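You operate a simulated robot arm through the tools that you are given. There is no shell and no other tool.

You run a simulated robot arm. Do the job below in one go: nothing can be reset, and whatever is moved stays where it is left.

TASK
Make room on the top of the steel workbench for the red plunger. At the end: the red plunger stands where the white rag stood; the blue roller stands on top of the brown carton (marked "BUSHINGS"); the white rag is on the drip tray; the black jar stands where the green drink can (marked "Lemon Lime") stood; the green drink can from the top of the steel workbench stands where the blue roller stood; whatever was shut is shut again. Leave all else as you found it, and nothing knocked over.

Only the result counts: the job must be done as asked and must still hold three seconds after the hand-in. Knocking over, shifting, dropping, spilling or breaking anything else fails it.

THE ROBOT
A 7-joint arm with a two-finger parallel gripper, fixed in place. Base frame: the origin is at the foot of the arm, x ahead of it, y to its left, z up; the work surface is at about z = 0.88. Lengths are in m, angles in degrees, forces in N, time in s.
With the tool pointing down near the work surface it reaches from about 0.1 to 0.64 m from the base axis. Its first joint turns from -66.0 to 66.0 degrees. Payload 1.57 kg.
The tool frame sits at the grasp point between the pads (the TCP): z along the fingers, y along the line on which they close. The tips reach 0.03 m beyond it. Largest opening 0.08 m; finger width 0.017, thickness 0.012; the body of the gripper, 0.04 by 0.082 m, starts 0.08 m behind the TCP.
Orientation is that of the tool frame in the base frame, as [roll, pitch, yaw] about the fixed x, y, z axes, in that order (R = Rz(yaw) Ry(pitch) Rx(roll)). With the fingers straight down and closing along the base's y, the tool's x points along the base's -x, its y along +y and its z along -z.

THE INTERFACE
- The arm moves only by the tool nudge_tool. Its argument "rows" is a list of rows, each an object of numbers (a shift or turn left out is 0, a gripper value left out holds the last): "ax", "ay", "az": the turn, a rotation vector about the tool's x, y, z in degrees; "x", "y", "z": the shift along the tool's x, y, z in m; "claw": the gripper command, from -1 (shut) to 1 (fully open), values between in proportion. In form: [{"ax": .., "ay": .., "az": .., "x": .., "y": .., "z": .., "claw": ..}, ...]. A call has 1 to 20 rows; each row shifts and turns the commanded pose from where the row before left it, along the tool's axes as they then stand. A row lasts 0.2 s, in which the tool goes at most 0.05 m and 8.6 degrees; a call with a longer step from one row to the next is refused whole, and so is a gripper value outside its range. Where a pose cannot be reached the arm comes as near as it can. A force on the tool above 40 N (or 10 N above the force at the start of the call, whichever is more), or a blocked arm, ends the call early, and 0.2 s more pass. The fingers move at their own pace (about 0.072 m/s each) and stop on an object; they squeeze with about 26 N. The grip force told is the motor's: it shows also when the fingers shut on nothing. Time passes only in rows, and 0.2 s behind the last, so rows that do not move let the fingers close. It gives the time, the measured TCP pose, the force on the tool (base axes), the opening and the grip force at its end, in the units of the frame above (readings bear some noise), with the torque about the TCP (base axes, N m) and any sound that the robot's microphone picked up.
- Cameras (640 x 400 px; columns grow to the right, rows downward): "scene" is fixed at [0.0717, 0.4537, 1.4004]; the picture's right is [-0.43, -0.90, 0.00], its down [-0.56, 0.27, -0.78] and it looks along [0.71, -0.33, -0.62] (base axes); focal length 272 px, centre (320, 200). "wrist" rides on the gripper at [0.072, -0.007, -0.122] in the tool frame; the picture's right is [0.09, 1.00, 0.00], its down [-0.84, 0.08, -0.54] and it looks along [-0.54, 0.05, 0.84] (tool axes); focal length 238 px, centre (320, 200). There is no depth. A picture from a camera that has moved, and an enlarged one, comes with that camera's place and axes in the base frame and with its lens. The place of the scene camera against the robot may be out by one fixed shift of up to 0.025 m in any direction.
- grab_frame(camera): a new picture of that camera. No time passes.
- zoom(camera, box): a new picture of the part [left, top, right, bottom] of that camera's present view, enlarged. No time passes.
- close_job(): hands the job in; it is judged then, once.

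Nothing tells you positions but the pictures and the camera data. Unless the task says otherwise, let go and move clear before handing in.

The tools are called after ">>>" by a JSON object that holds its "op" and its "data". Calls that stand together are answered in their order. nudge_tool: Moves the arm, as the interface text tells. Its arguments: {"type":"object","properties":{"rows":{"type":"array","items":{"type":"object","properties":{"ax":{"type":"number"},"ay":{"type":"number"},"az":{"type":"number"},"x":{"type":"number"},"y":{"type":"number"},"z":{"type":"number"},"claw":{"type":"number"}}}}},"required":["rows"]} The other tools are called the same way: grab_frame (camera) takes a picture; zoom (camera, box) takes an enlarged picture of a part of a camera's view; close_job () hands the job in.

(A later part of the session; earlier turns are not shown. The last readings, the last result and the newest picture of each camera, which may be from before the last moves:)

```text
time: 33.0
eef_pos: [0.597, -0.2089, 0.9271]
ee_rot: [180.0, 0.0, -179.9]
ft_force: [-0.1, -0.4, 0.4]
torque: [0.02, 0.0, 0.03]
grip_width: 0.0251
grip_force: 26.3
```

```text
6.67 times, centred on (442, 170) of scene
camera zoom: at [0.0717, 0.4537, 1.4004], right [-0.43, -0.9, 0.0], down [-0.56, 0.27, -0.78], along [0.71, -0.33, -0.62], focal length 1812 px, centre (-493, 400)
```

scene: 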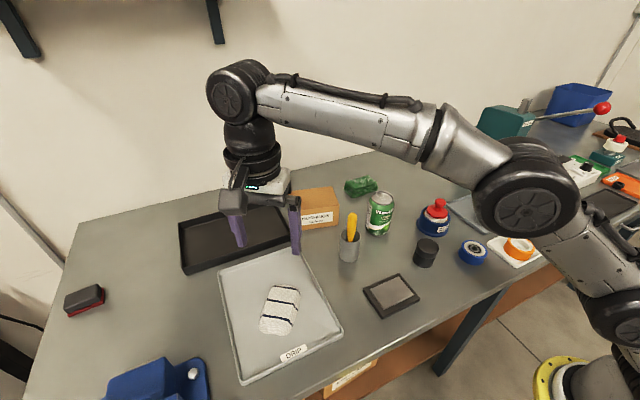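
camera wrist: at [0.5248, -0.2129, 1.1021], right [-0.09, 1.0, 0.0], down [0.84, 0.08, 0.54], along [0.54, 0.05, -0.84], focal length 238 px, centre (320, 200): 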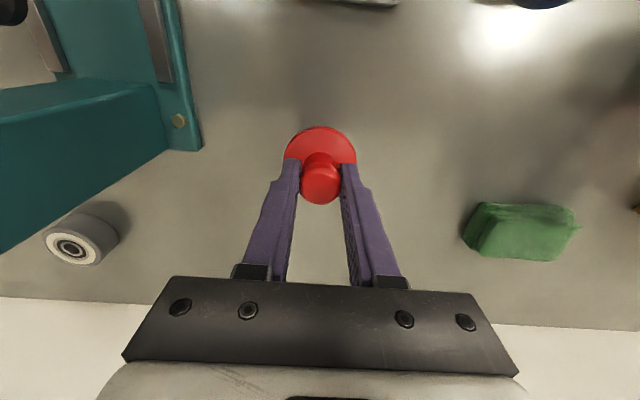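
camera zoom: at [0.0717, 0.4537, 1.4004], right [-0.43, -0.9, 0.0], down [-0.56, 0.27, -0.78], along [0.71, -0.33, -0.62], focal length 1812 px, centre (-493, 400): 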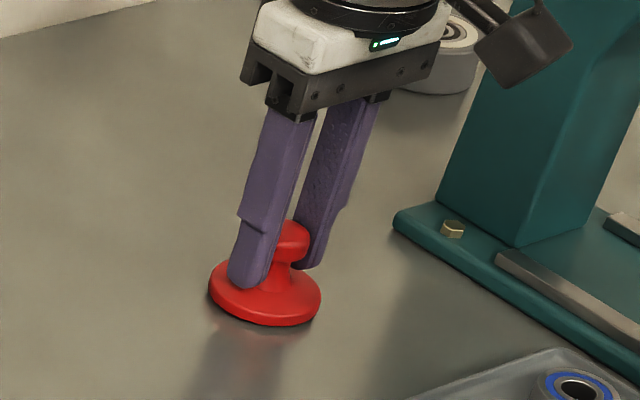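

Nearly touching now. I'll continue in 1.5 mm steps.

>>> {"op": "nudge_tool", "data": {"rows": [{"z": 0.0015}, {}]}}

>>> {"op": "nudge_tool", "data": {"rows": [{"z": 0.0015}, {}]}}

>>> {"op": "zoom", "data": {"camera": "scene", "box": [400, 140, 484, 200]}}

```text
time: 33.6
eef_pos: [0.5961, -0.2092, 0.9241]
ee_rot: [-180.0, 0.1, -179.9]
ft_force: [-0.8, -0.8, 0.7]
torque: [-0.04, 0.01, 0.01]
grip_width: 0.0251
grip_force: 25.9
```

```text
time: 34.2
eef_pos: [0.5971, -0.2089, 0.9245]
ee_rot: [-179.9, 0.3, -179.8]
ft_force: [-2.6, 1.1, 8.1]
torque: [0.02, 0.12, 0.0]
grip_width: 0.0252
grip_force: 25.5
```

```text
6.67 times, centred on (442, 170) of scene
camera zoom: at [0.0715, 0.4538, 1.4004], right [-0.43, -0.9, 0.0], down [-0.56, 0.27, -0.78], along [0.71, -0.33, -0.62], focal length 1812 px, centre (-493, 400)
```

zoom: 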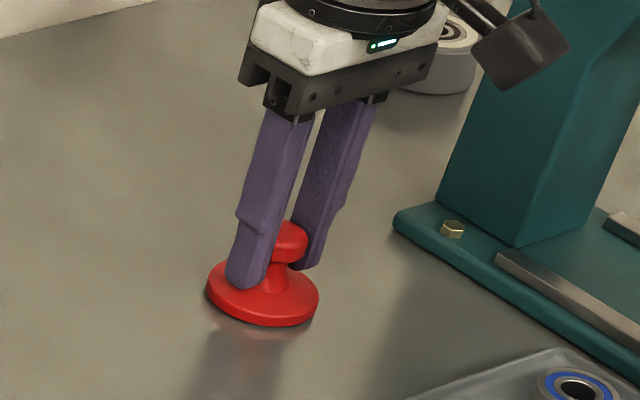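

Contact was made at 8 N. I'll relieve it by 1 mm, open and rise straight up.

>>> {"op": "nudge_tool", "data": {"rows": [{"z": -0.001}, {"claw": -0.2}, {"claw": 0}, {"claw": 0.4}, {"claw": 0.4}, {}]}}

>>> {"op": "nudge_tool", "data": {"rows": [{"z": -0.015}, {"z": -0.025}, {"z": -0.025}, {}]}}

>>> {"op": "grab_frame", "data": {"camera": "wrist"}}

>>> {"op": "zoom", "data": {"camera": "scene", "box": [380, 140, 520, 240]}}

```text
time: 35.6
eef_pos: [0.5981, -0.2082, 0.9241]
ee_rot: [179.9, 0.0, -179.8]
ft_force: [0.2, -1.0, 0.3]
torque: [-0.01, -0.03, 0.01]
grip_width: 0.0561
grip_force: 0.1
```

```text
time: 36.6
eef_pos: [0.597, -0.2084, 0.9909]
ee_rot: [-179.9, 0.0, -179.9]
ft_force: [-0.2, 0.5, -0.2]
torque: [0.01, -0.02, 0.02]
grip_width: 0.0563
grip_force: 0.0
```

```text
taken
camera wrist: at [0.5251, -0.2143, 1.1115], right [-0.09, 1.0, 0.0], down [0.84, 0.08, 0.54], along [0.54, 0.05, -0.84], focal length 238 px, centre (320, 200)
```

wrist: 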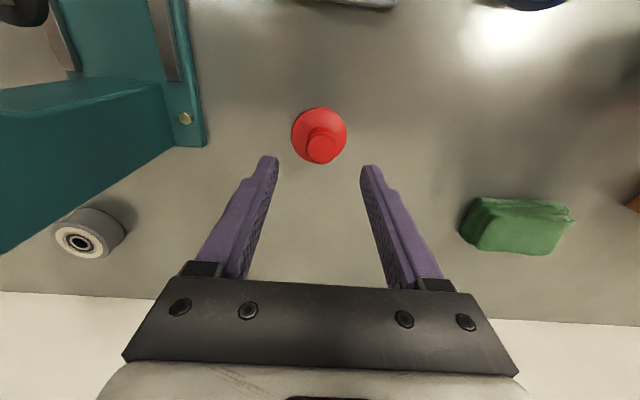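

```text
4.00 times, centred on (450, 190) of scene
camera zoom: at [0.0717, 0.4537, 1.4004], right [-0.43, -0.9, 0.0], down [-0.56, 0.27, -0.78], along [0.71, -0.33, -0.62], focal length 1087 px, centre (-200, 240)
```

zoom: 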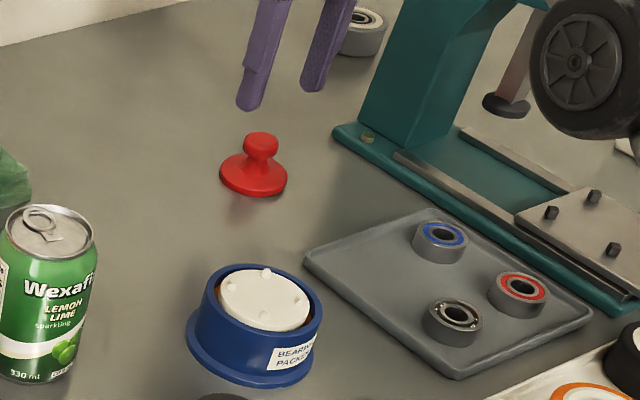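

The plunger stands upright at the rag's former place. Next is the blue roller, near (0.317, −0.07), so I'm moving over for a closer look.

>>> {"op": "nudge_tool", "data": {"rows": [{"x": 0.043, "y": 0.0172, "z": -0.0086, "claw": 1}, {"x": 0.043, "y": 0.0172, "z": -0.0086}, {"x": 0.043, "y": 0.0172, "z": -0.0086}, {"x": 0.043, "y": 0.0172, "z": -0.0086}, {"x": 0.043, "y": 0.0172, "z": -0.0086}, {"x": 0.043, "y": 0.0172, "z": -0.0086}, {"x": 0.043, "y": 0.0172, "z": -0.0086}, {"x": 0.043, "y": 0.0172, "z": -0.0086}, {}]}}

>>> {"op": "grab_frame", "data": {"camera": "wrist"}}

>>> {"op": "grab_frame", "data": {"camera": "scene"}}

```text
time: 38.6
eef_pos: [0.2538, -0.0749, 1.0593]
ee_rot: [-180.0, -0.1, -179.9]
ft_force: [-0.3, 0.0, -0.4]
torque: [0.0, -0.02, -0.01]
grip_width: 0.0799
grip_force: 0.1
```

```text
taken
camera wrist: at [0.1821, -0.0817, 1.1813], right [-0.09, 1.0, 0.0], down [0.84, 0.08, 0.54], along [0.54, 0.05, -0.84], focal length 238 px, centre (320, 200)
```

wrist: 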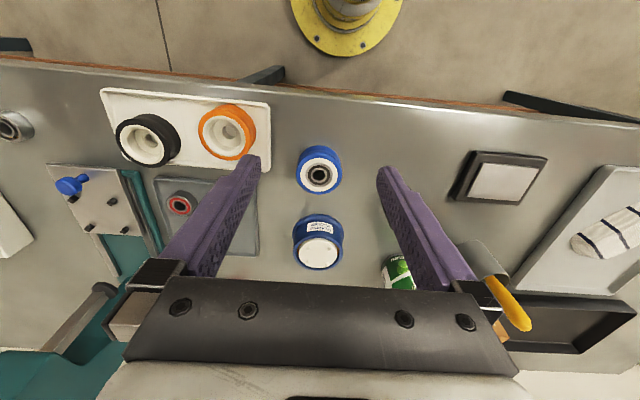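

```text
taken
```

scene: 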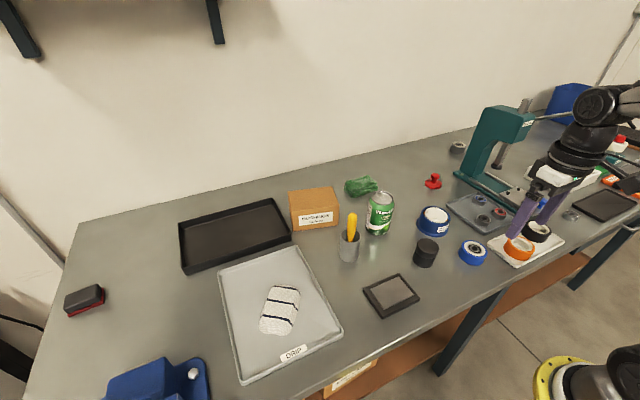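

>>> {"op": "zoom", "data": {"camera": "wrist", "box": [270, 120, 370, 200]}}

>>> {"op": "zoom", "data": {"camera": "scene", "box": [430, 220, 514, 280]}}

```text
5.00 times, centred on (320, 160) of wrist
camera zoom: at [0.1821, -0.0817, 1.1813], right [-0.09, 1.0, 0.0], down [0.84, 0.08, 0.54], along [0.54, 0.05, -0.84], focal length 1192 px, centre (320, 400)
```

zoom: 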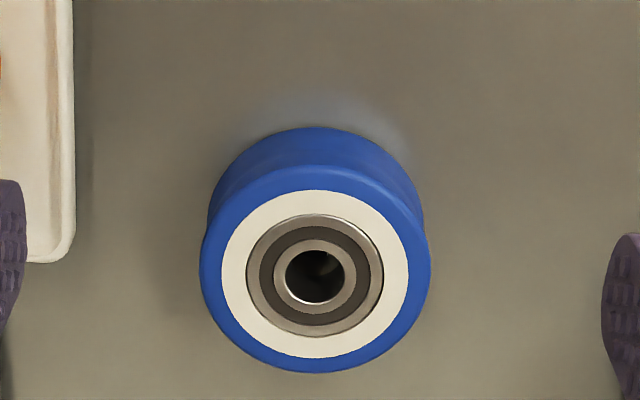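

```text
6.67 times, centred on (472, 250) of scene
camera zoom: at [0.0717, 0.4537, 1.4004], right [-0.43, -0.9, 0.0], down [-0.56, 0.27, -0.78], along [0.71, -0.33, -0.62], focal length 1812 px, centre (-693, -133)
```

zoom: 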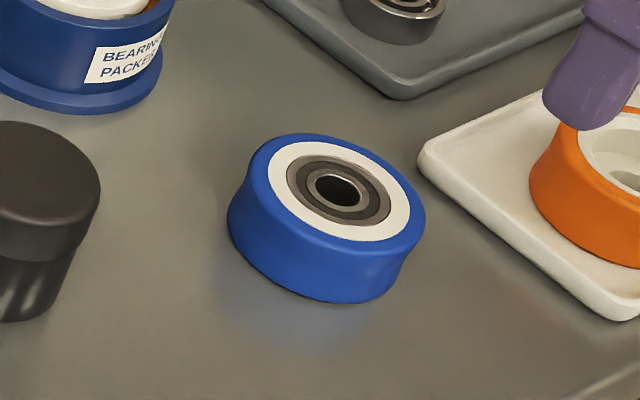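

The roller is centred at (0.319, −0.070), about 0.059 m across, with its top at z ≈ 0.91. Before picking it up I'll look at the carton with empty fingers to measure its top.

>>> {"op": "nudge_tool", "data": {"rows": [{"x": -0.0209, "y": 0.0393, "z": -0.0059}, {"x": -0.0209, "y": 0.0393, "z": -0.0059}, {"x": -0.0209, "y": 0.0393, "z": -0.0059}, {"x": -0.0209, "y": 0.0393, "z": -0.0059}, {"x": -0.0209, "y": 0.0393, "z": -0.0059}, {"x": -0.0209, "y": 0.0393, "z": -0.0059}, {"x": -0.0209, "y": 0.0393, "z": -0.0059}, {}]}}

>>> {"op": "grab_frame", "data": {"camera": "wrist"}}

>>> {"op": "zoom", "data": {"camera": "scene", "box": [270, 160, 410, 270]}}

```text
time: 40.4
eef_pos: [0.401, 0.2038, 1.1017]
ee_rot: [-179.9, -0.1, -179.9]
ft_force: [-0.1, 0.5, -0.1]
torque: [0.01, 0.0, 0.01]
grip_width: 0.08
grip_force: 0.0
```

```text
taken
camera wrist: at [0.329, 0.1976, 1.2218], right [-0.09, 1.0, 0.0], down [0.84, 0.08, 0.54], along [0.54, 0.05, -0.84], focal length 238 px, centre (320, 200)
```

wrist: 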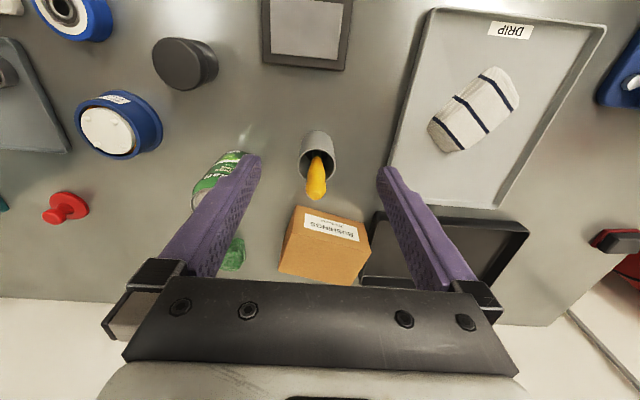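

```text
3.64 times, centred on (340, 215) of scene
camera zoom: at [0.0717, 0.4538, 1.4004], right [-0.43, -0.9, 0.0], down [-0.56, 0.27, -0.78], along [0.71, -0.33, -0.62], focal length 988 px, centre (247, 146)
```

zoom: 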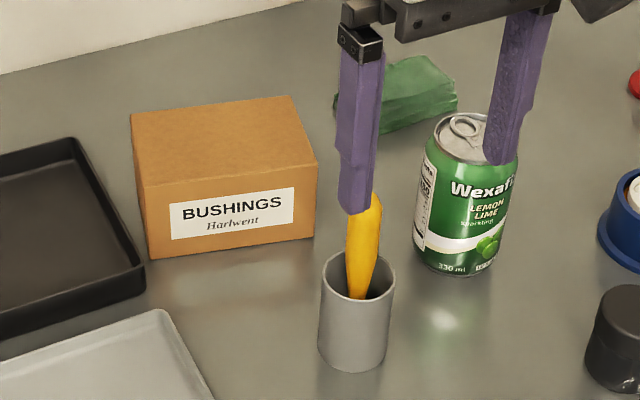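

>>> {"op": "zoom", "data": {"camera": "wrist", "box": [250, 190, 410, 290]}}

>>> {"op": "zoom", "data": {"camera": "wrist", "box": [60, 0, 380, 200]}}

```text
4.00 times, centred on (330, 240) of wrist
camera zoom: at [0.329, 0.1976, 1.2218], right [-0.09, 1.0, 0.0], down [0.84, 0.08, 0.54], along [0.54, 0.05, -0.84], focal length 953 px, centre (280, 40)
```

zoom: 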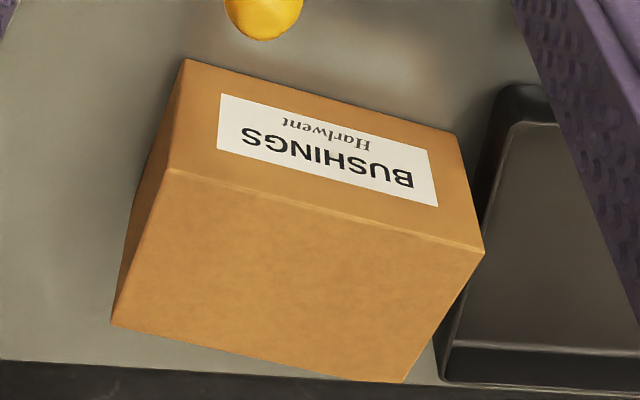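

```text
2.00 times, centred on (220, 100) of wrist
camera zoom: at [0.329, 0.1976, 1.2218], right [-0.09, 1.0, 0.0], down [0.84, 0.08, 0.54], along [0.54, 0.05, -0.84], focal length 477 px, centre (520, 400)
```

zoom: 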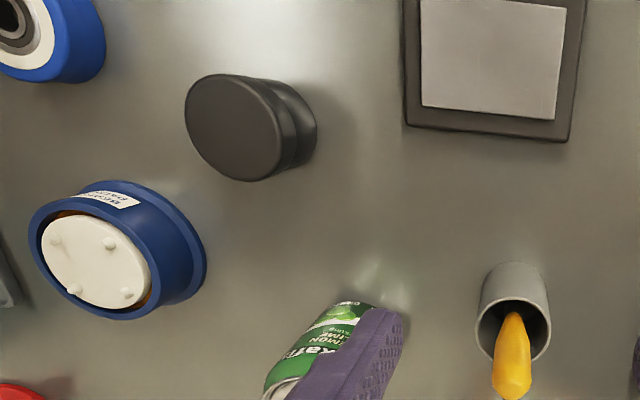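

The carton top is at z ≈ 0.951, with corners near (0.562, 0.178), (0.594, 0.303), (0.675, 0.285) and (0.650, 0.157). Its middle is at the edge of reach, so I'll grip the roller with the tool tilted 15° outward and place it with the same tilt. Moving above the roller first.

>>> {"op": "nudge_tool", "data": {"rows": [{"x": 0.0117, "y": -0.0391, "z": 0.0114}, {"x": 0.0117, "y": -0.0391, "z": 0.0114}, {"x": 0.0117, "y": -0.0391, "z": 0.0114}, {"x": 0.0117, "y": -0.0391, "z": 0.0114}, {"x": 0.0117, "y": -0.0391, "z": 0.0114}, {"x": 0.0117, "y": -0.0391, "z": 0.0114}, {"x": 0.0117, "y": -0.0391, "z": 0.0114}, {"ay": -7.5}, {"ay": -7.5}, {}]}}

>>> {"op": "grab_frame", "data": {"camera": "wrist"}}

>>> {"op": "grab_frame", "data": {"camera": "scene"}}

```text
time: 42.6
eef_pos: [0.3183, -0.0709, 1.0199]
ee_rot: [-180.0, 15.1, -179.9]
ft_force: [0.6, -0.5, -0.4]
torque: [0.02, 0.01, 0.02]
grip_width: 0.0801
grip_force: 0.1
```

```text
taken
camera wrist: at [0.2158, -0.0768, 1.1186], right [-0.09, 1.0, -0.02], down [0.67, 0.08, 0.74], along [0.74, 0.05, -0.67], focal length 238 px, centre (320, 200)
```

wrist: 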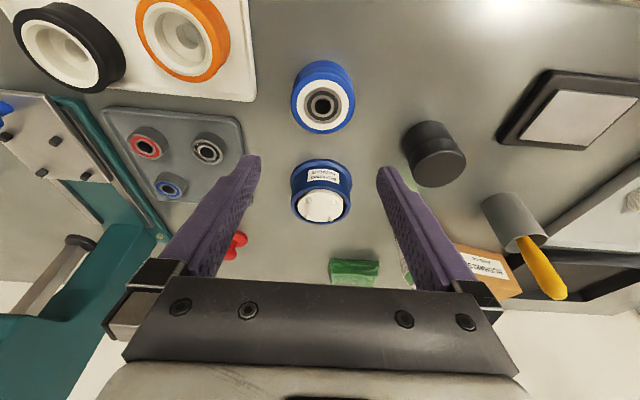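

```text
taken
```

scene: 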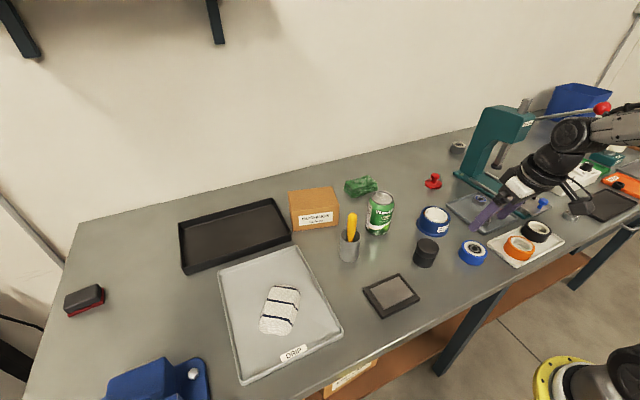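

The roller is right below, between the fingers. Descending straight down along base z.

>>> {"op": "nudge_tool", "data": {"rows": [{"x": 0.0078, "z": 0.029}, {"x": 0.0078, "z": 0.029}, {"x": 0.0078, "z": 0.029}, {}]}}

>>> {"op": "grab_frame", "data": {"camera": "wrist"}}

>>> {"op": "zoom", "data": {"camera": "scene", "box": [400, 180, 540, 280]}}

```text
time: 43.6
eef_pos: [0.3176, -0.0679, 0.9305]
ee_rot: [-180.0, 15.0, -179.8]
ft_force: [-0.1, 0.3, 0.3]
torque: [0.03, -0.01, 0.0]
grip_width: 0.0799
grip_force: 0.2
```

```text
taken
camera wrist: at [0.2157, -0.0755, 1.0293], right [-0.09, 1.0, -0.02], down [0.67, 0.08, 0.74], along [0.74, 0.05, -0.67], focal length 238 px, centre (320, 200)
```

wrist: 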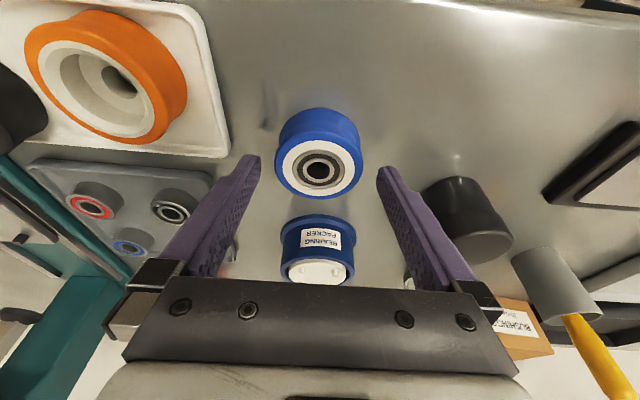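

```text
4.00 times, centred on (470, 230) of scene
camera zoom: at [0.0717, 0.4537, 1.4004], right [-0.43, -0.9, 0.0], down [-0.56, 0.27, -0.78], along [0.71, -0.33, -0.62], focal length 1087 px, centre (-280, 80)
```

zoom: 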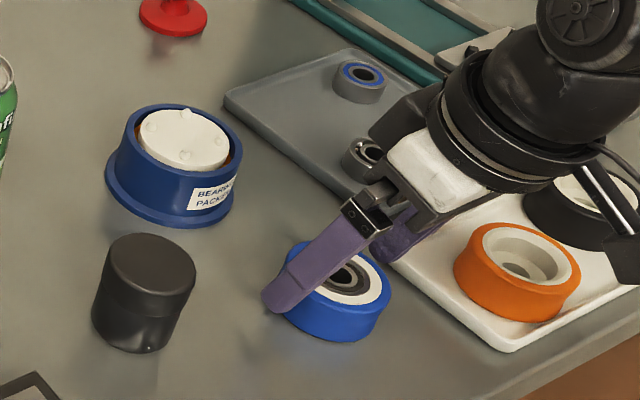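

The roller is centred between the fingers. I'll go down the last 14 mm and close.

>>> {"op": "nudge_tool", "data": {"rows": [{"x": 0.0038, "y": -0.001, "z": 0.014}, {}, {"claw": -1}, {"claw": -1}, {"claw": -1}, {"claw": -1}, {}]}}

>>> {"op": "grab_frame", "data": {"camera": "wrist"}}

```text
time: 45.2
eef_pos: [0.3166, -0.0707, 0.9163]
ee_rot: [-180.0, 15.0, -180.0]
ft_force: [-0.6, 0.3, 0.3]
torque: [-0.01, -0.01, 0.0]
grip_width: 0.0584
grip_force: 25.7
```

```text
taken
camera wrist: at [0.2163, -0.0767, 1.0149], right [-0.09, 1.0, -0.02], down [0.67, 0.08, 0.74], along [0.74, 0.05, -0.67], focal length 238 px, centre (320, 200)
```

wrist: 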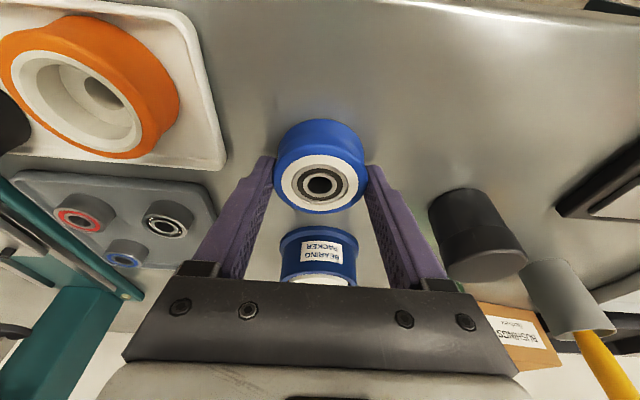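

The roller is gripped at 0.0584 m. Lifting it clear and carrying it toward the carton.

>>> {"op": "nudge_tool", "data": {"rows": [{"x": -0.0104, "z": -0.0386}, {"x": -0.0104, "z": -0.0386}, {"x": -0.0104, "z": -0.0386}, {"x": -0.0104, "z": -0.0386}, {"x": -0.0293, "y": 0.0325, "z": 0.0079}, {"x": -0.0293, "y": 0.0325, "z": 0.0079}, {"x": -0.0293, "y": 0.0325, "z": 0.0079}, {"x": -0.0293, "y": 0.0325, "z": 0.0079}, {"x": -0.0293, "y": 0.0325, "z": 0.0079}, {"x": -0.0293, "y": 0.0325, "z": 0.0079}, {"x": -0.0293, "y": 0.0325, "z": 0.0079}, {"x": -0.0293, "y": 0.0325, "z": 0.0079}, {}]}}

>>> {"op": "grab_frame", "data": {"camera": "wrist"}}

>>> {"op": "grab_frame", "data": {"camera": "scene"}}

```text
time: 48.0
eef_pos: [0.559, 0.1903, 1.0748]
ee_rot: [179.9, 15.1, -180.0]
ft_force: [0.0, 0.0, -0.2]
torque: [0.05, 0.04, 0.03]
grip_width: 0.058
grip_force: 25.8
```

```text
taken
camera wrist: at [0.4579, 0.1835, 1.1728], right [-0.09, 1.0, -0.02], down [0.67, 0.08, 0.74], along [0.74, 0.05, -0.67], focal length 238 px, centre (320, 200)
```

wrist: 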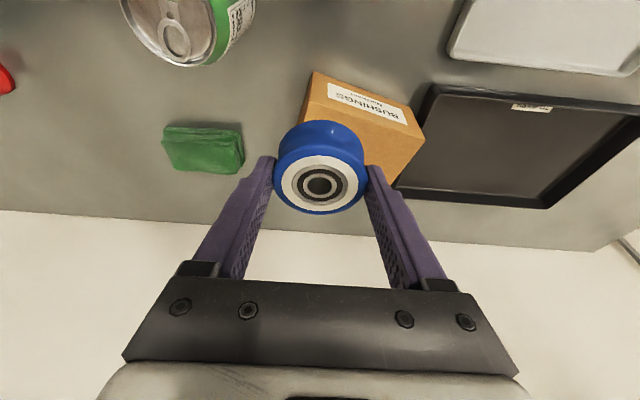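

```text
taken
```

scene: 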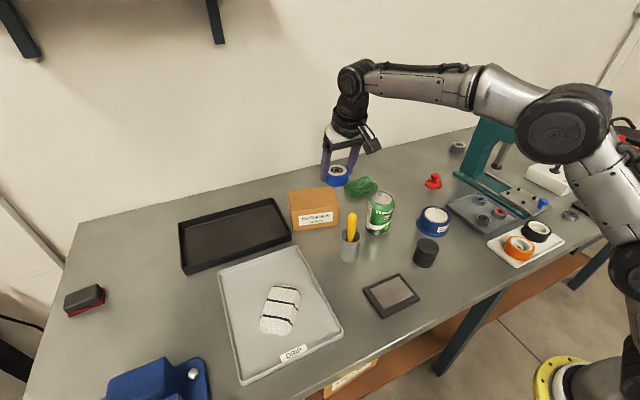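

The roller is held over the bench just short of the carton. I'll zoom in to re-measure the carton's edges from this view.

>>> {"op": "zoom", "data": {"camera": "wrist", "box": [270, 60, 450, 200]}}

```text
2.86 times, centred on (360, 130) of wrist
camera zoom: at [0.4579, 0.1835, 1.1728], right [-0.09, 1.0, -0.02], down [0.67, 0.08, 0.74], along [0.74, 0.05, -0.67], focal length 681 px, centre (206, 400)
```

zoom: 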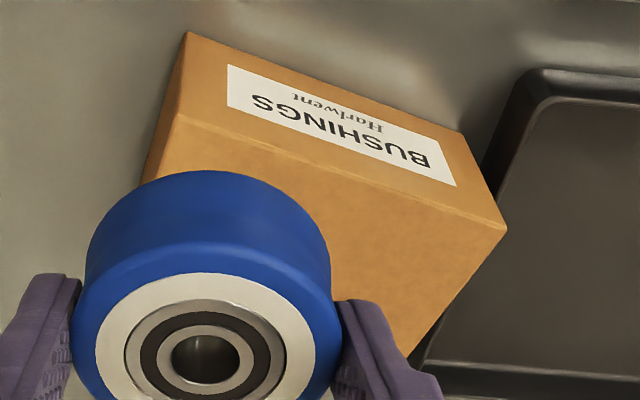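

The carton's near edge and top height (0.952) are confirmed. Moving over to (0.608, 0.217), with the roller's underside about 17 mm above the carton.

>>> {"op": "nudge_tool", "data": {"rows": [{"x": -0.0097, "y": 0.0089, "z": 0.0268}, {"x": -0.0097, "y": 0.0089, "z": 0.0268}, {"x": -0.0097, "y": 0.0089, "z": 0.0268}, {}]}}

>>> {"op": "grab_frame", "data": {"camera": "wrist"}}

>>> {"op": "zoom", "data": {"camera": "scene", "box": [270, 150, 410, 250]}}

```text
time: 49.0
eef_pos: [0.6074, 0.2172, 1.0041]
ee_rot: [179.9, 15.1, -179.9]
ft_force: [-0.3, -0.1, -1.4]
torque: [0.03, 0.01, -0.02]
grip_width: 0.0582
grip_force: 25.7
```

```text
taken
camera wrist: at [0.5074, 0.2105, 1.1033], right [-0.09, 1.0, -0.02], down [0.67, 0.08, 0.74], along [0.74, 0.05, -0.67], focal length 238 px, centre (320, 200)
```

wrist: 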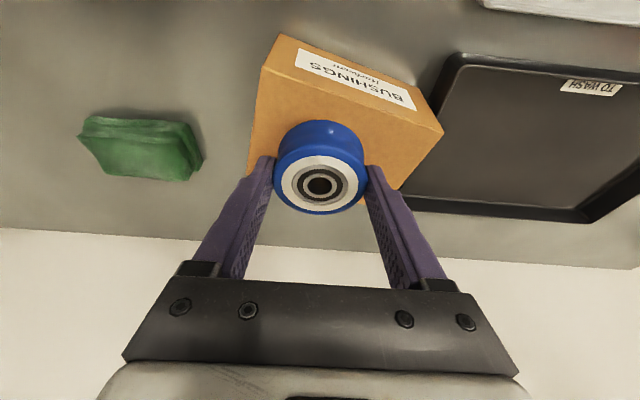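

```text
4.00 times, centred on (340, 200) of scene
camera zoom: at [0.0718, 0.4538, 1.4004], right [-0.43, -0.9, 0.0], down [-0.56, 0.27, -0.78], along [0.71, -0.33, -0.62], focal length 1087 px, centre (240, 200)
```

zoom: 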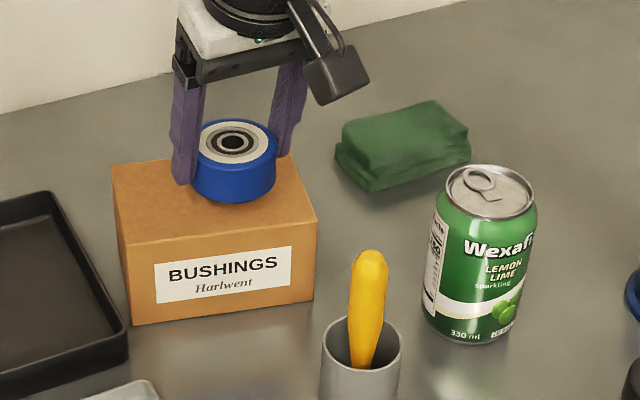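

The roller is above the carton, with margin on all sides. Lowering until contact.

>>> {"op": "nudge_tool", "data": {"rows": [{"x": 0.0021, "z": 0.0077}, {"x": 0.001, "z": 0.0039}, {}]}}

>>> {"op": "nudge_tool", "data": {"rows": [{"x": 0.0005, "z": 0.0019}, {}]}}

>>> {"op": "nudge_tool", "data": {"rows": [{"x": 0.0004, "z": 0.0014}, {}]}}

```text
time: 49.8
eef_pos: [0.6089, 0.2154, 0.9924]
ee_rot: [-180.0, 15.0, -179.9]
ft_force: [-0.1, 0.1, -0.6]
torque: [0.0, 0.01, -0.01]
grip_width: 0.0581
grip_force: 25.7
```

```text
time: 50.4
eef_pos: [0.6077, 0.2165, 0.9913]
ee_rot: [-179.9, 15.0, -179.9]
ft_force: [-1.3, -0.3, 0.7]
torque: [-0.07, 0.04, -0.05]
grip_width: 0.0582
grip_force: 25.6
```

```text
time: 51.0
eef_pos: [0.6089, 0.216, 0.9916]
ee_rot: [179.9, 15.2, -179.9]
ft_force: [-4.9, 0.2, 8.3]
torque: [-0.24, 0.39, -0.08]
grip_width: 0.0584
grip_force: 25.7
```

Contact with the carton was felt at 8 N. I'll back off slightly, open and check.

>>> {"op": "nudge_tool", "data": {"rows": [{"x": -0.0003, "z": -0.0012}, {"claw": 0.5}, {"claw": 0.8}, {"claw": 0.8}, {}]}}

>>> {"op": "zoom", "data": {"camera": "scene", "box": [270, 150, 410, 250]}}

>>> {"op": "grab_frame", "data": {"camera": "wrist"}}

```text
time: 52.2
eef_pos: [0.6091, 0.2163, 0.9917]
ee_rot: [179.9, 15.0, -179.9]
ft_force: [0.0, -0.9, -0.8]
torque: [-0.01, -0.03, 0.02]
grip_width: 0.072
grip_force: 0.1
```

```text
4.00 times, centred on (340, 200) of scene
camera zoom: at [0.0717, 0.4537, 1.4004], right [-0.43, -0.9, 0.0], down [-0.56, 0.27, -0.78], along [0.71, -0.33, -0.62], focal length 1087 px, centre (240, 200)
```

zoom: 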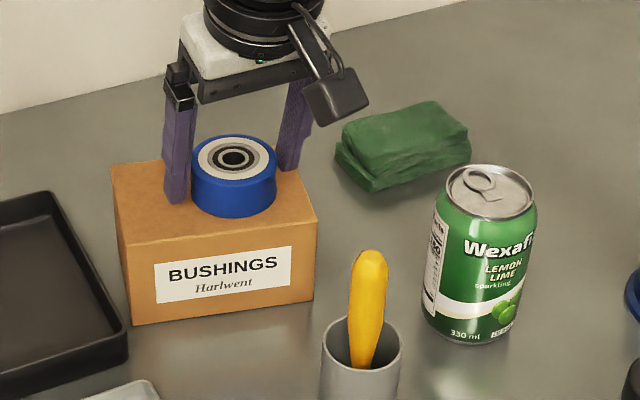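

```text
taken
camera wrist: at [0.5076, 0.2096, 1.0893], right [-0.09, 1.0, -0.02], down [0.67, 0.08, 0.74], along [0.74, 0.05, -0.67], focal length 238 px, centre (320, 200)
```

wrist: 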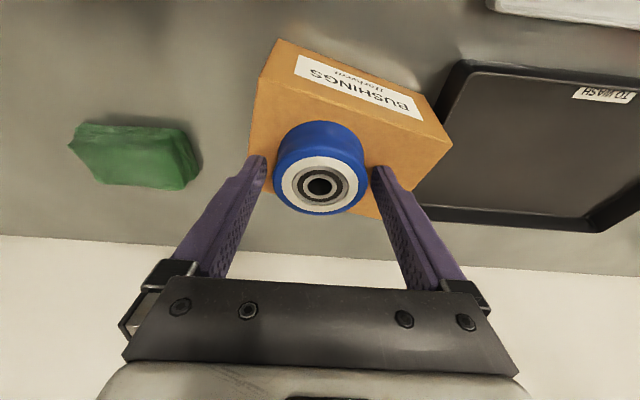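

The roller sits flat on the carton. Opening fully and backing out along the tool axis.

>>> {"op": "nudge_tool", "data": {"rows": [{"claw": 1}, {"z": -0.015}, {"z": -0.03}, {"z": -0.04}, {}]}}

>>> {"op": "grab_frame", "data": {"camera": "wrist"}}

>>> {"op": "zoom", "data": {"camera": "scene", "box": [270, 150, 410, 250]}}

```text
time: 53.4
eef_pos: [0.5868, 0.217, 1.0734]
ee_rot: [179.9, 15.0, -179.8]
ft_force: [-0.4, 0.2, -0.3]
torque: [0.0, 0.0, 0.01]
grip_width: 0.0803
grip_force: 0.1
```

```text
taken
camera wrist: at [0.485, 0.21, 1.1718], right [-0.09, 1.0, -0.02], down [0.67, 0.08, 0.74], along [0.74, 0.05, -0.67], focal length 238 px, centre (320, 200)
```

wrist: 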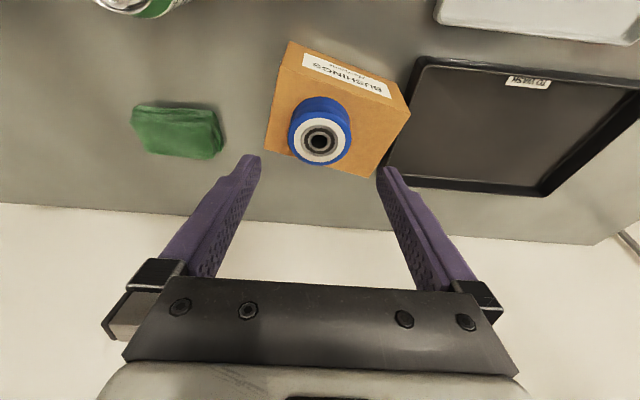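

```text
4.00 times, centred on (340, 200) of scene
camera zoom: at [0.0717, 0.4537, 1.4004], right [-0.43, -0.9, 0.0], down [-0.56, 0.27, -0.78], along [0.71, -0.33, -0.62], focal length 1087 px, centre (240, 200)
```

zoom: 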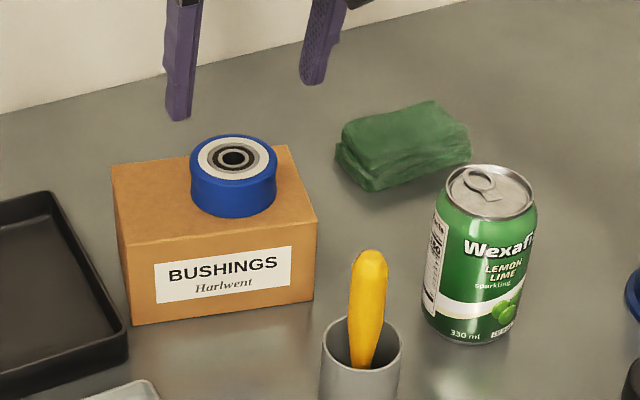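

The roller is stably on the carton. Next is the can, so I'm moving back and levelling the tool to get a clear view of it.

>>> {"op": "nudge_tool", "data": {"rows": [{"x": 0.0284, "y": -0.0228, "z": -0.0145}, {"x": 0.0284, "y": -0.0228, "z": -0.0145}, {"x": 0.0284, "y": -0.0228, "z": -0.0145}, {"x": 0.0284, "y": -0.0228, "z": -0.0145}, {"x": 0.0284, "y": -0.0228, "z": -0.0145}, {"x": 0.0284, "y": -0.0228, "z": -0.0145}, {"ay": 7.5}, {"ay": 7.5}, {}]}}

>>> {"op": "grab_frame", "data": {"camera": "wrist"}}

>>> {"op": "zoom", "data": {"camera": "wrist", "box": [250, 100, 410, 240]}}

```text
time: 55.4
eef_pos: [0.3998, 0.0794, 1.1135]
ee_rot: [180.0, 0.0, -179.8]
ft_force: [-0.6, 0.1, 1.0]
torque: [-0.02, -0.02, -0.01]
grip_width: 0.0802
grip_force: 0.0
```

```text
taken
camera wrist: at [0.3276, 0.0726, 1.2351], right [-0.09, 1.0, 0.0], down [0.84, 0.08, 0.54], along [0.54, 0.05, -0.84], focal length 238 px, centre (320, 200)
```

wrist: 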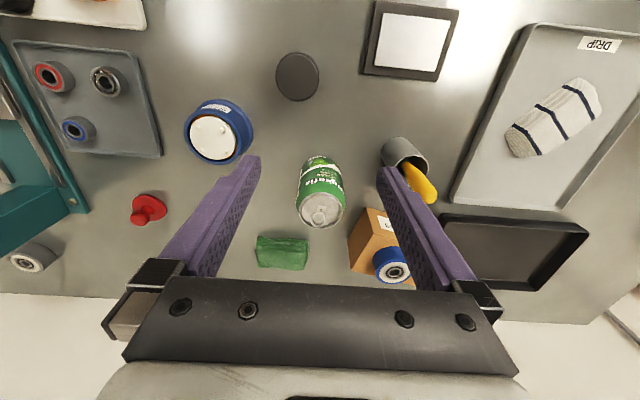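

```text
2.86 times, centred on (330, 170) of wrist
camera zoom: at [0.3276, 0.0726, 1.2351], right [-0.09, 1.0, 0.0], down [0.84, 0.08, 0.54], along [0.54, 0.05, -0.84], focal length 681 px, centre (291, 286)
```

zoom: 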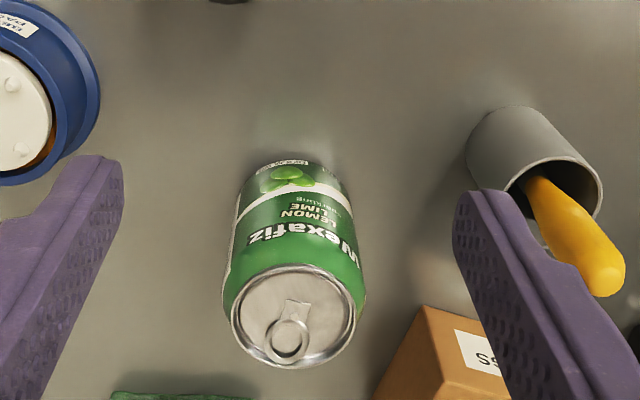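

The can is centred at about (0.496, 0.0895), with its top at z ≈ 0.995 and a body about 0.066 m across. I'll move above it with the fingers closing along y, then check.

>>> {"op": "nudge_tool", "data": {"rows": [{"x": -0.0322, "y": 0.0034, "z": 0.016}, {"x": -0.0322, "y": 0.0034, "z": 0.016}, {"x": -0.0322, "y": 0.0034, "z": 0.016}, {}]}}

>>> {"op": "grab_frame", "data": {"camera": "wrist"}}

>>> {"op": "zoom", "data": {"camera": "scene", "box": [310, 130, 450, 250]}}

```text
time: 56.4
eef_pos: [0.4979, 0.0893, 1.0665]
ee_rot: [-179.9, 0.1, -179.9]
ft_force: [-0.9, -1.0, 1.1]
torque: [0.0, -0.02, -0.03]
grip_width: 0.0798
grip_force: 0.1
```

```text
taken
camera wrist: at [0.4244, 0.0823, 1.1871], right [-0.09, 1.0, 0.0], down [0.84, 0.08, 0.54], along [0.54, 0.05, -0.84], focal length 238 px, centre (320, 200)
```

wrist: 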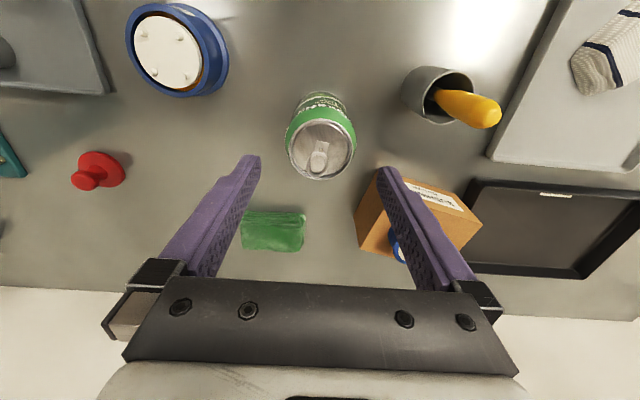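

```text
3.33 times, centred on (380, 190) of scene
camera zoom: at [0.0717, 0.4537, 1.4004], right [-0.43, -0.9, 0.0], down [-0.56, 0.27, -0.78], along [0.71, -0.33, -0.62], focal length 906 px, centre (120, 233)
```

zoom: 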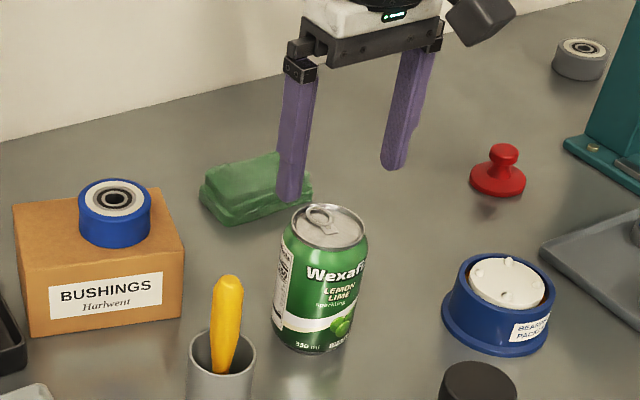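

The alignment over the can is within 1 mm. Descending around it.

>>> {"op": "nudge_tool", "data": {"rows": [{"z": 0.03}, {"z": 0.03}, {"z": 0.03}, {"z": 0.03}, {}]}}

>>> {"op": "grab_frame", "data": {"camera": "wrist"}}

>>> {"op": "zoom", "data": {"camera": "scene", "box": [310, 130, 450, 250]}}

```text
time: 57.6
eef_pos: [0.4947, 0.0898, 0.9456]
ee_rot: [-180.0, 0.0, -180.0]
ft_force: [0.4, -0.5, 0.2]
torque: [0.03, -0.01, -0.01]
grip_width: 0.0799
grip_force: 0.0
```

```text
taken
camera wrist: at [0.4229, 0.0823, 1.0666], right [-0.09, 1.0, 0.0], down [0.84, 0.08, 0.54], along [0.54, 0.05, -0.84], focal length 238 px, centre (320, 200)
```

wrist: 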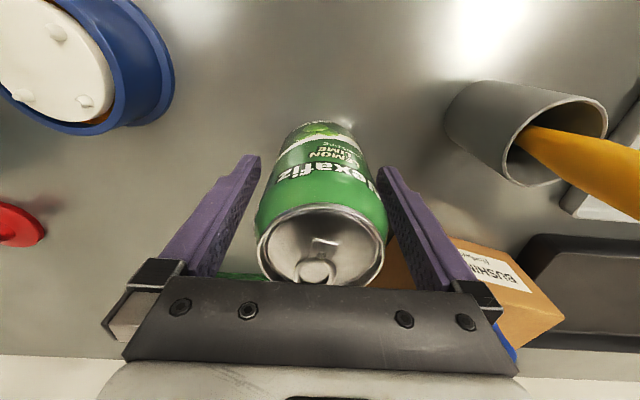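

```text
3.33 times, centred on (380, 190) of scene
camera zoom: at [0.0717, 0.4537, 1.4004], right [-0.43, -0.9, 0.0], down [-0.56, 0.27, -0.78], along [0.71, -0.33, -0.62], focal length 906 px, centre (120, 233)
```

zoom: 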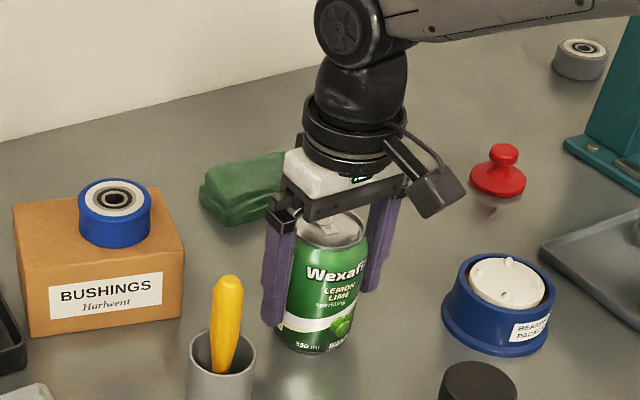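

The fingers are on both sides of the can with clear space. Closing and lifting slightly.

>>> {"op": "nudge_tool", "data": {"rows": [{"claw": -1}, {"claw": -1}, {"claw": -1}, {"claw": -1}, {}]}}

>>> {"op": "nudge_tool", "data": {"rows": [{"z": -0.01}, {"z": -0.02}, {"z": -0.03}, {}]}}

>>> {"op": "grab_frame", "data": {"camera": "scene"}}

```text
time: 58.8
eef_pos: [0.4952, 0.0896, 0.9466]
ee_rot: [-180.0, 0.0, -179.9]
ft_force: [-0.1, 0.3, 0.9]
torque: [-0.01, 0.02, 0.01]
grip_width: 0.0651
grip_force: 26.4
```

```text
time: 59.8
eef_pos: [0.4947, 0.0897, 1.006]
ee_rot: [179.9, 0.0, -180.0]
ft_force: [-0.4, 0.0, -3.1]
torque: [-0.01, 0.01, 0.0]
grip_width: 0.0649
grip_force: 26.4
```

```text
taken
```

scene: 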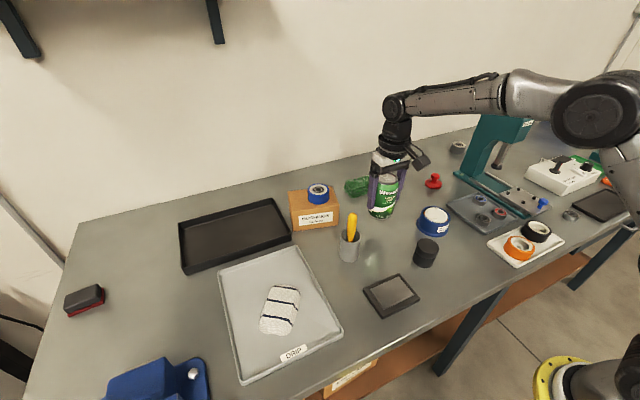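

The can is up and held firmly at 0.065 m. Raising it and carrying it over to the roller's former spot at (0.317, −0.0705).

>>> {"op": "nudge_tool", "data": {"rows": [{"z": -0.037}, {"z": -0.037}, {"x": 0.0256, "y": -0.0229}, {"x": 0.0256, "y": -0.0229}, {"x": 0.0256, "y": -0.0229}, {"x": 0.0256, "y": -0.0229}, {"x": 0.0256, "y": -0.0229}, {"x": 0.0256, "y": -0.0229}, {"x": 0.0256, "y": -0.0229}, {}, {}]}}

>>> {"op": "grab_frame", "data": {"camera": "wrist"}}

>>> {"op": "grab_frame", "data": {"camera": "scene"}}

```text
time: 62.2
eef_pos: [0.3181, -0.071, 1.0774]
ee_rot: [-180.0, 0.0, -179.9]
ft_force: [0.3, 0.4, -3.0]
torque: [0.0, 0.05, -0.01]
grip_width: 0.0649
grip_force: 26.0
```

```text
taken
camera wrist: at [0.246, -0.0771, 1.1982], right [-0.09, 1.0, 0.0], down [0.84, 0.08, 0.54], along [0.54, 0.05, -0.84], focal length 238 px, centre (320, 200)
```

wrist: 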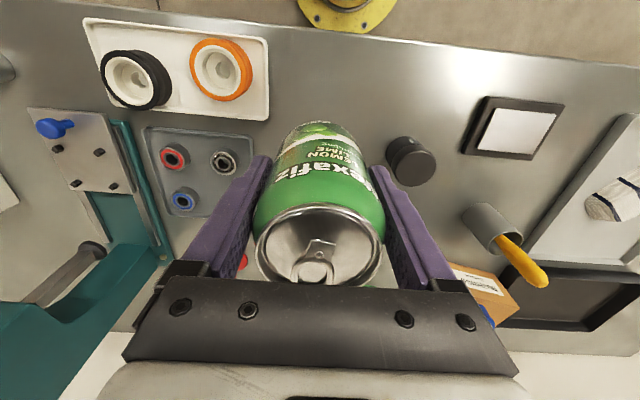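

```text
taken
```

scene: 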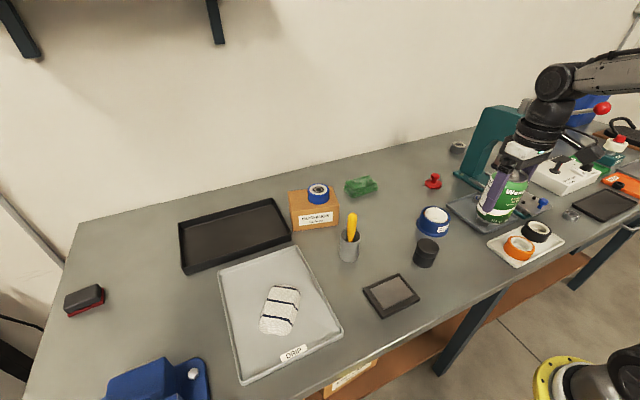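

The can is over the roller's former place at (0.318, −0.071). Lowering toward the bench.

>>> {"op": "nudge_tool", "data": {"rows": [{"z": 0.03}, {"z": 0.03}, {"z": 0.03}, {"z": 0.025}, {"z": 0.008}, {}]}}

>>> {"op": "zoom", "data": {"camera": "scene", "box": [400, 180, 540, 280]}}

>>> {"op": "nudge_tool", "data": {"rows": [{"z": 0.003}, {}]}}

>>> {"op": "nudge_tool", "data": {"rows": [{"z": 0.002}, {}]}}

```text
time: 63.6
eef_pos: [0.3171, -0.0709, 0.955]
ee_rot: [-180.0, 0.0, -179.9]
ft_force: [0.4, 0.3, -3.0]
torque: [0.0, 0.0, 0.04]
grip_width: 0.0649
grip_force: 26.1
```

```text
4.00 times, centred on (470, 230) of scene
camera zoom: at [0.0718, 0.4537, 1.4004], right [-0.43, -0.9, 0.0], down [-0.56, 0.27, -0.78], along [0.71, -0.33, -0.62], focal length 1087 px, centre (-280, 80)
```

zoom: 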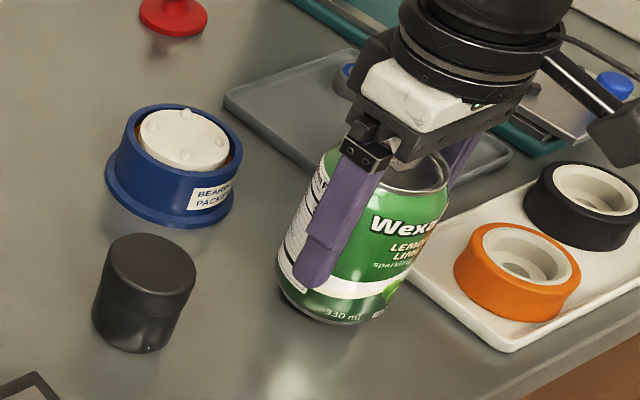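

```text
time: 64.2
eef_pos: [0.3168, -0.071, 0.9539]
ee_rot: [180.0, 0.0, -179.9]
ft_force: [0.7, 0.2, -3.4]
torque: [-0.01, 0.01, -0.01]
grip_width: 0.0651
grip_force: 26.3
```

```text
time: 64.8
eef_pos: [0.3172, -0.07, 0.9504]
ee_rot: [-179.9, 0.0, -179.9]
ft_force: [-0.4, 0.1, -3.5]
torque: [0.0, 0.01, 0.04]
grip_width: 0.0653
grip_force: 26.4
```

>>> {"op": "nudge_tool", "data": {"rows": [{"z": 0.002}, {}]}}

>>> {"op": "nudge_tool", "data": {"rows": [{"z": 0.0015}, {}]}}

```text
time: 65.4
eef_pos: [0.3172, -0.0711, 0.9471]
ee_rot: [180.0, 0.0, -179.9]
ft_force: [0.9, -0.7, -4.1]
torque: [0.03, 0.0, 0.0]
grip_width: 0.0649
grip_force: 26.1
```

```text
time: 66.0
eef_pos: [0.3163, -0.071, 0.9464]
ee_rot: [-180.0, 0.1, -179.9]
ft_force: [1.2, -0.3, -4.3]
torque: [0.01, -0.01, -0.01]
grip_width: 0.0651
grip_force: 26.1
```

The weight is still carried at 4 N, so I'll continue down in tiny steps until it transfers to the bench.

>>> {"op": "nudge_tool", "data": {"rows": [{"z": 0.0012}, {}]}}

>>> {"op": "nudge_tool", "data": {"rows": [{"z": 0.0012}, {}]}}

```text
time: 66.6
eef_pos: [0.3171, -0.0701, 0.9469]
ee_rot: [-180.0, 0.1, -179.8]
ft_force: [0.8, -0.2, -3.7]
torque: [0.02, 0.01, 0.03]
grip_width: 0.0652
grip_force: 25.7
```

```text
time: 67.2
eef_pos: [0.318, -0.0699, 0.9452]
ee_rot: [180.0, 0.1, -179.9]
ft_force: [-4.6, 1.4, 13.5]
torque: [0.1, 0.56, 0.0]
grip_width: 0.065
grip_force: 25.8
```

It's on the bench now. Easing off by 1 mm, opening and checking.

>>> {"op": "nudge_tool", "data": {"rows": [{"z": -0.001}, {}, {"claw": 0.7}, {"claw": 1}, {"claw": 1}, {}]}}

>>> {"op": "grab_frame", "data": {"camera": "wrist"}}

>>> {"op": "zoom", "data": {"camera": "scene", "box": [400, 180, 540, 280]}}

```text
time: 68.6
eef_pos: [0.3176, -0.0712, 0.9445]
ee_rot: [180.0, 0.0, -180.0]
ft_force: [-0.9, 0.7, -0.8]
torque: [0.01, -0.03, -0.01]
grip_width: 0.0799
grip_force: 0.0
```

```text
taken
camera wrist: at [0.2455, -0.0772, 1.0666], right [-0.09, 1.0, 0.0], down [0.84, 0.08, 0.54], along [0.54, 0.05, -0.84], focal length 238 px, centre (320, 200)
```

wrist: 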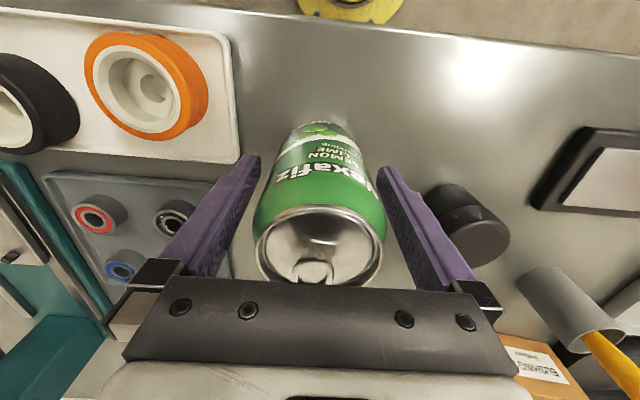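

```text
4.00 times, centred on (470, 230) of scene
camera zoom: at [0.0717, 0.4537, 1.4004], right [-0.43, -0.9, 0.0], down [-0.56, 0.27, -0.78], along [0.71, -0.33, -0.62], focal length 1087 px, centre (-280, 80)
```

zoom: 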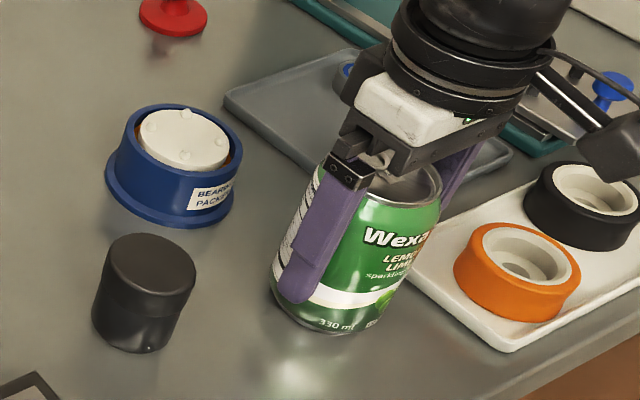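

The can stands free between the open fingers. Rising straight up.

>>> {"op": "nudge_tool", "data": {"rows": [{"z": -0.02}, {"z": -0.03}, {"z": -0.04}, {"z": -0.045}, {}]}}

>>> {"op": "grab_frame", "data": {"camera": "wrist"}}

>>> {"op": "grab_frame", "data": {"camera": "scene"}}

```text
time: 69.8
eef_pos: [0.3174, -0.0724, 1.0807]
ee_rot: [180.0, -0.1, -179.9]
ft_force: [0.6, 0.4, -0.9]
torque: [-0.02, 0.03, -0.01]
grip_width: 0.08
grip_force: 0.1
```

```text
taken
camera wrist: at [0.2452, -0.0787, 1.2023], right [-0.09, 1.0, 0.0], down [0.84, 0.08, 0.54], along [0.54, 0.05, -0.84], focal length 238 px, centre (320, 200)
```

wrist: 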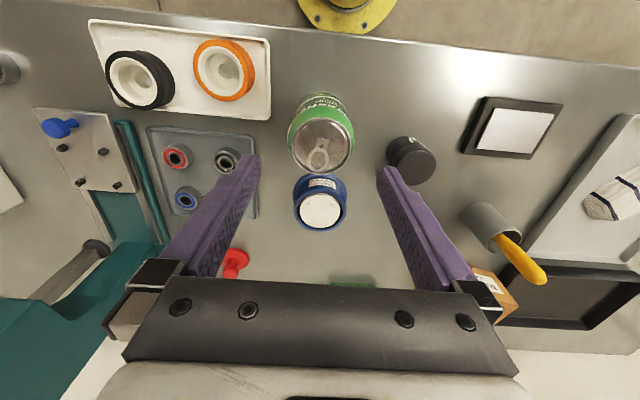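

```text
taken
```

scene: 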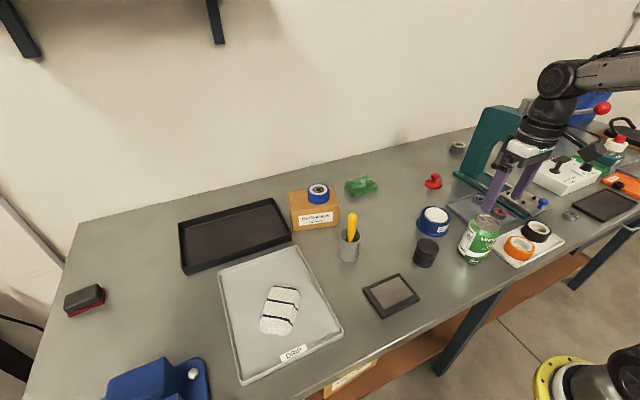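

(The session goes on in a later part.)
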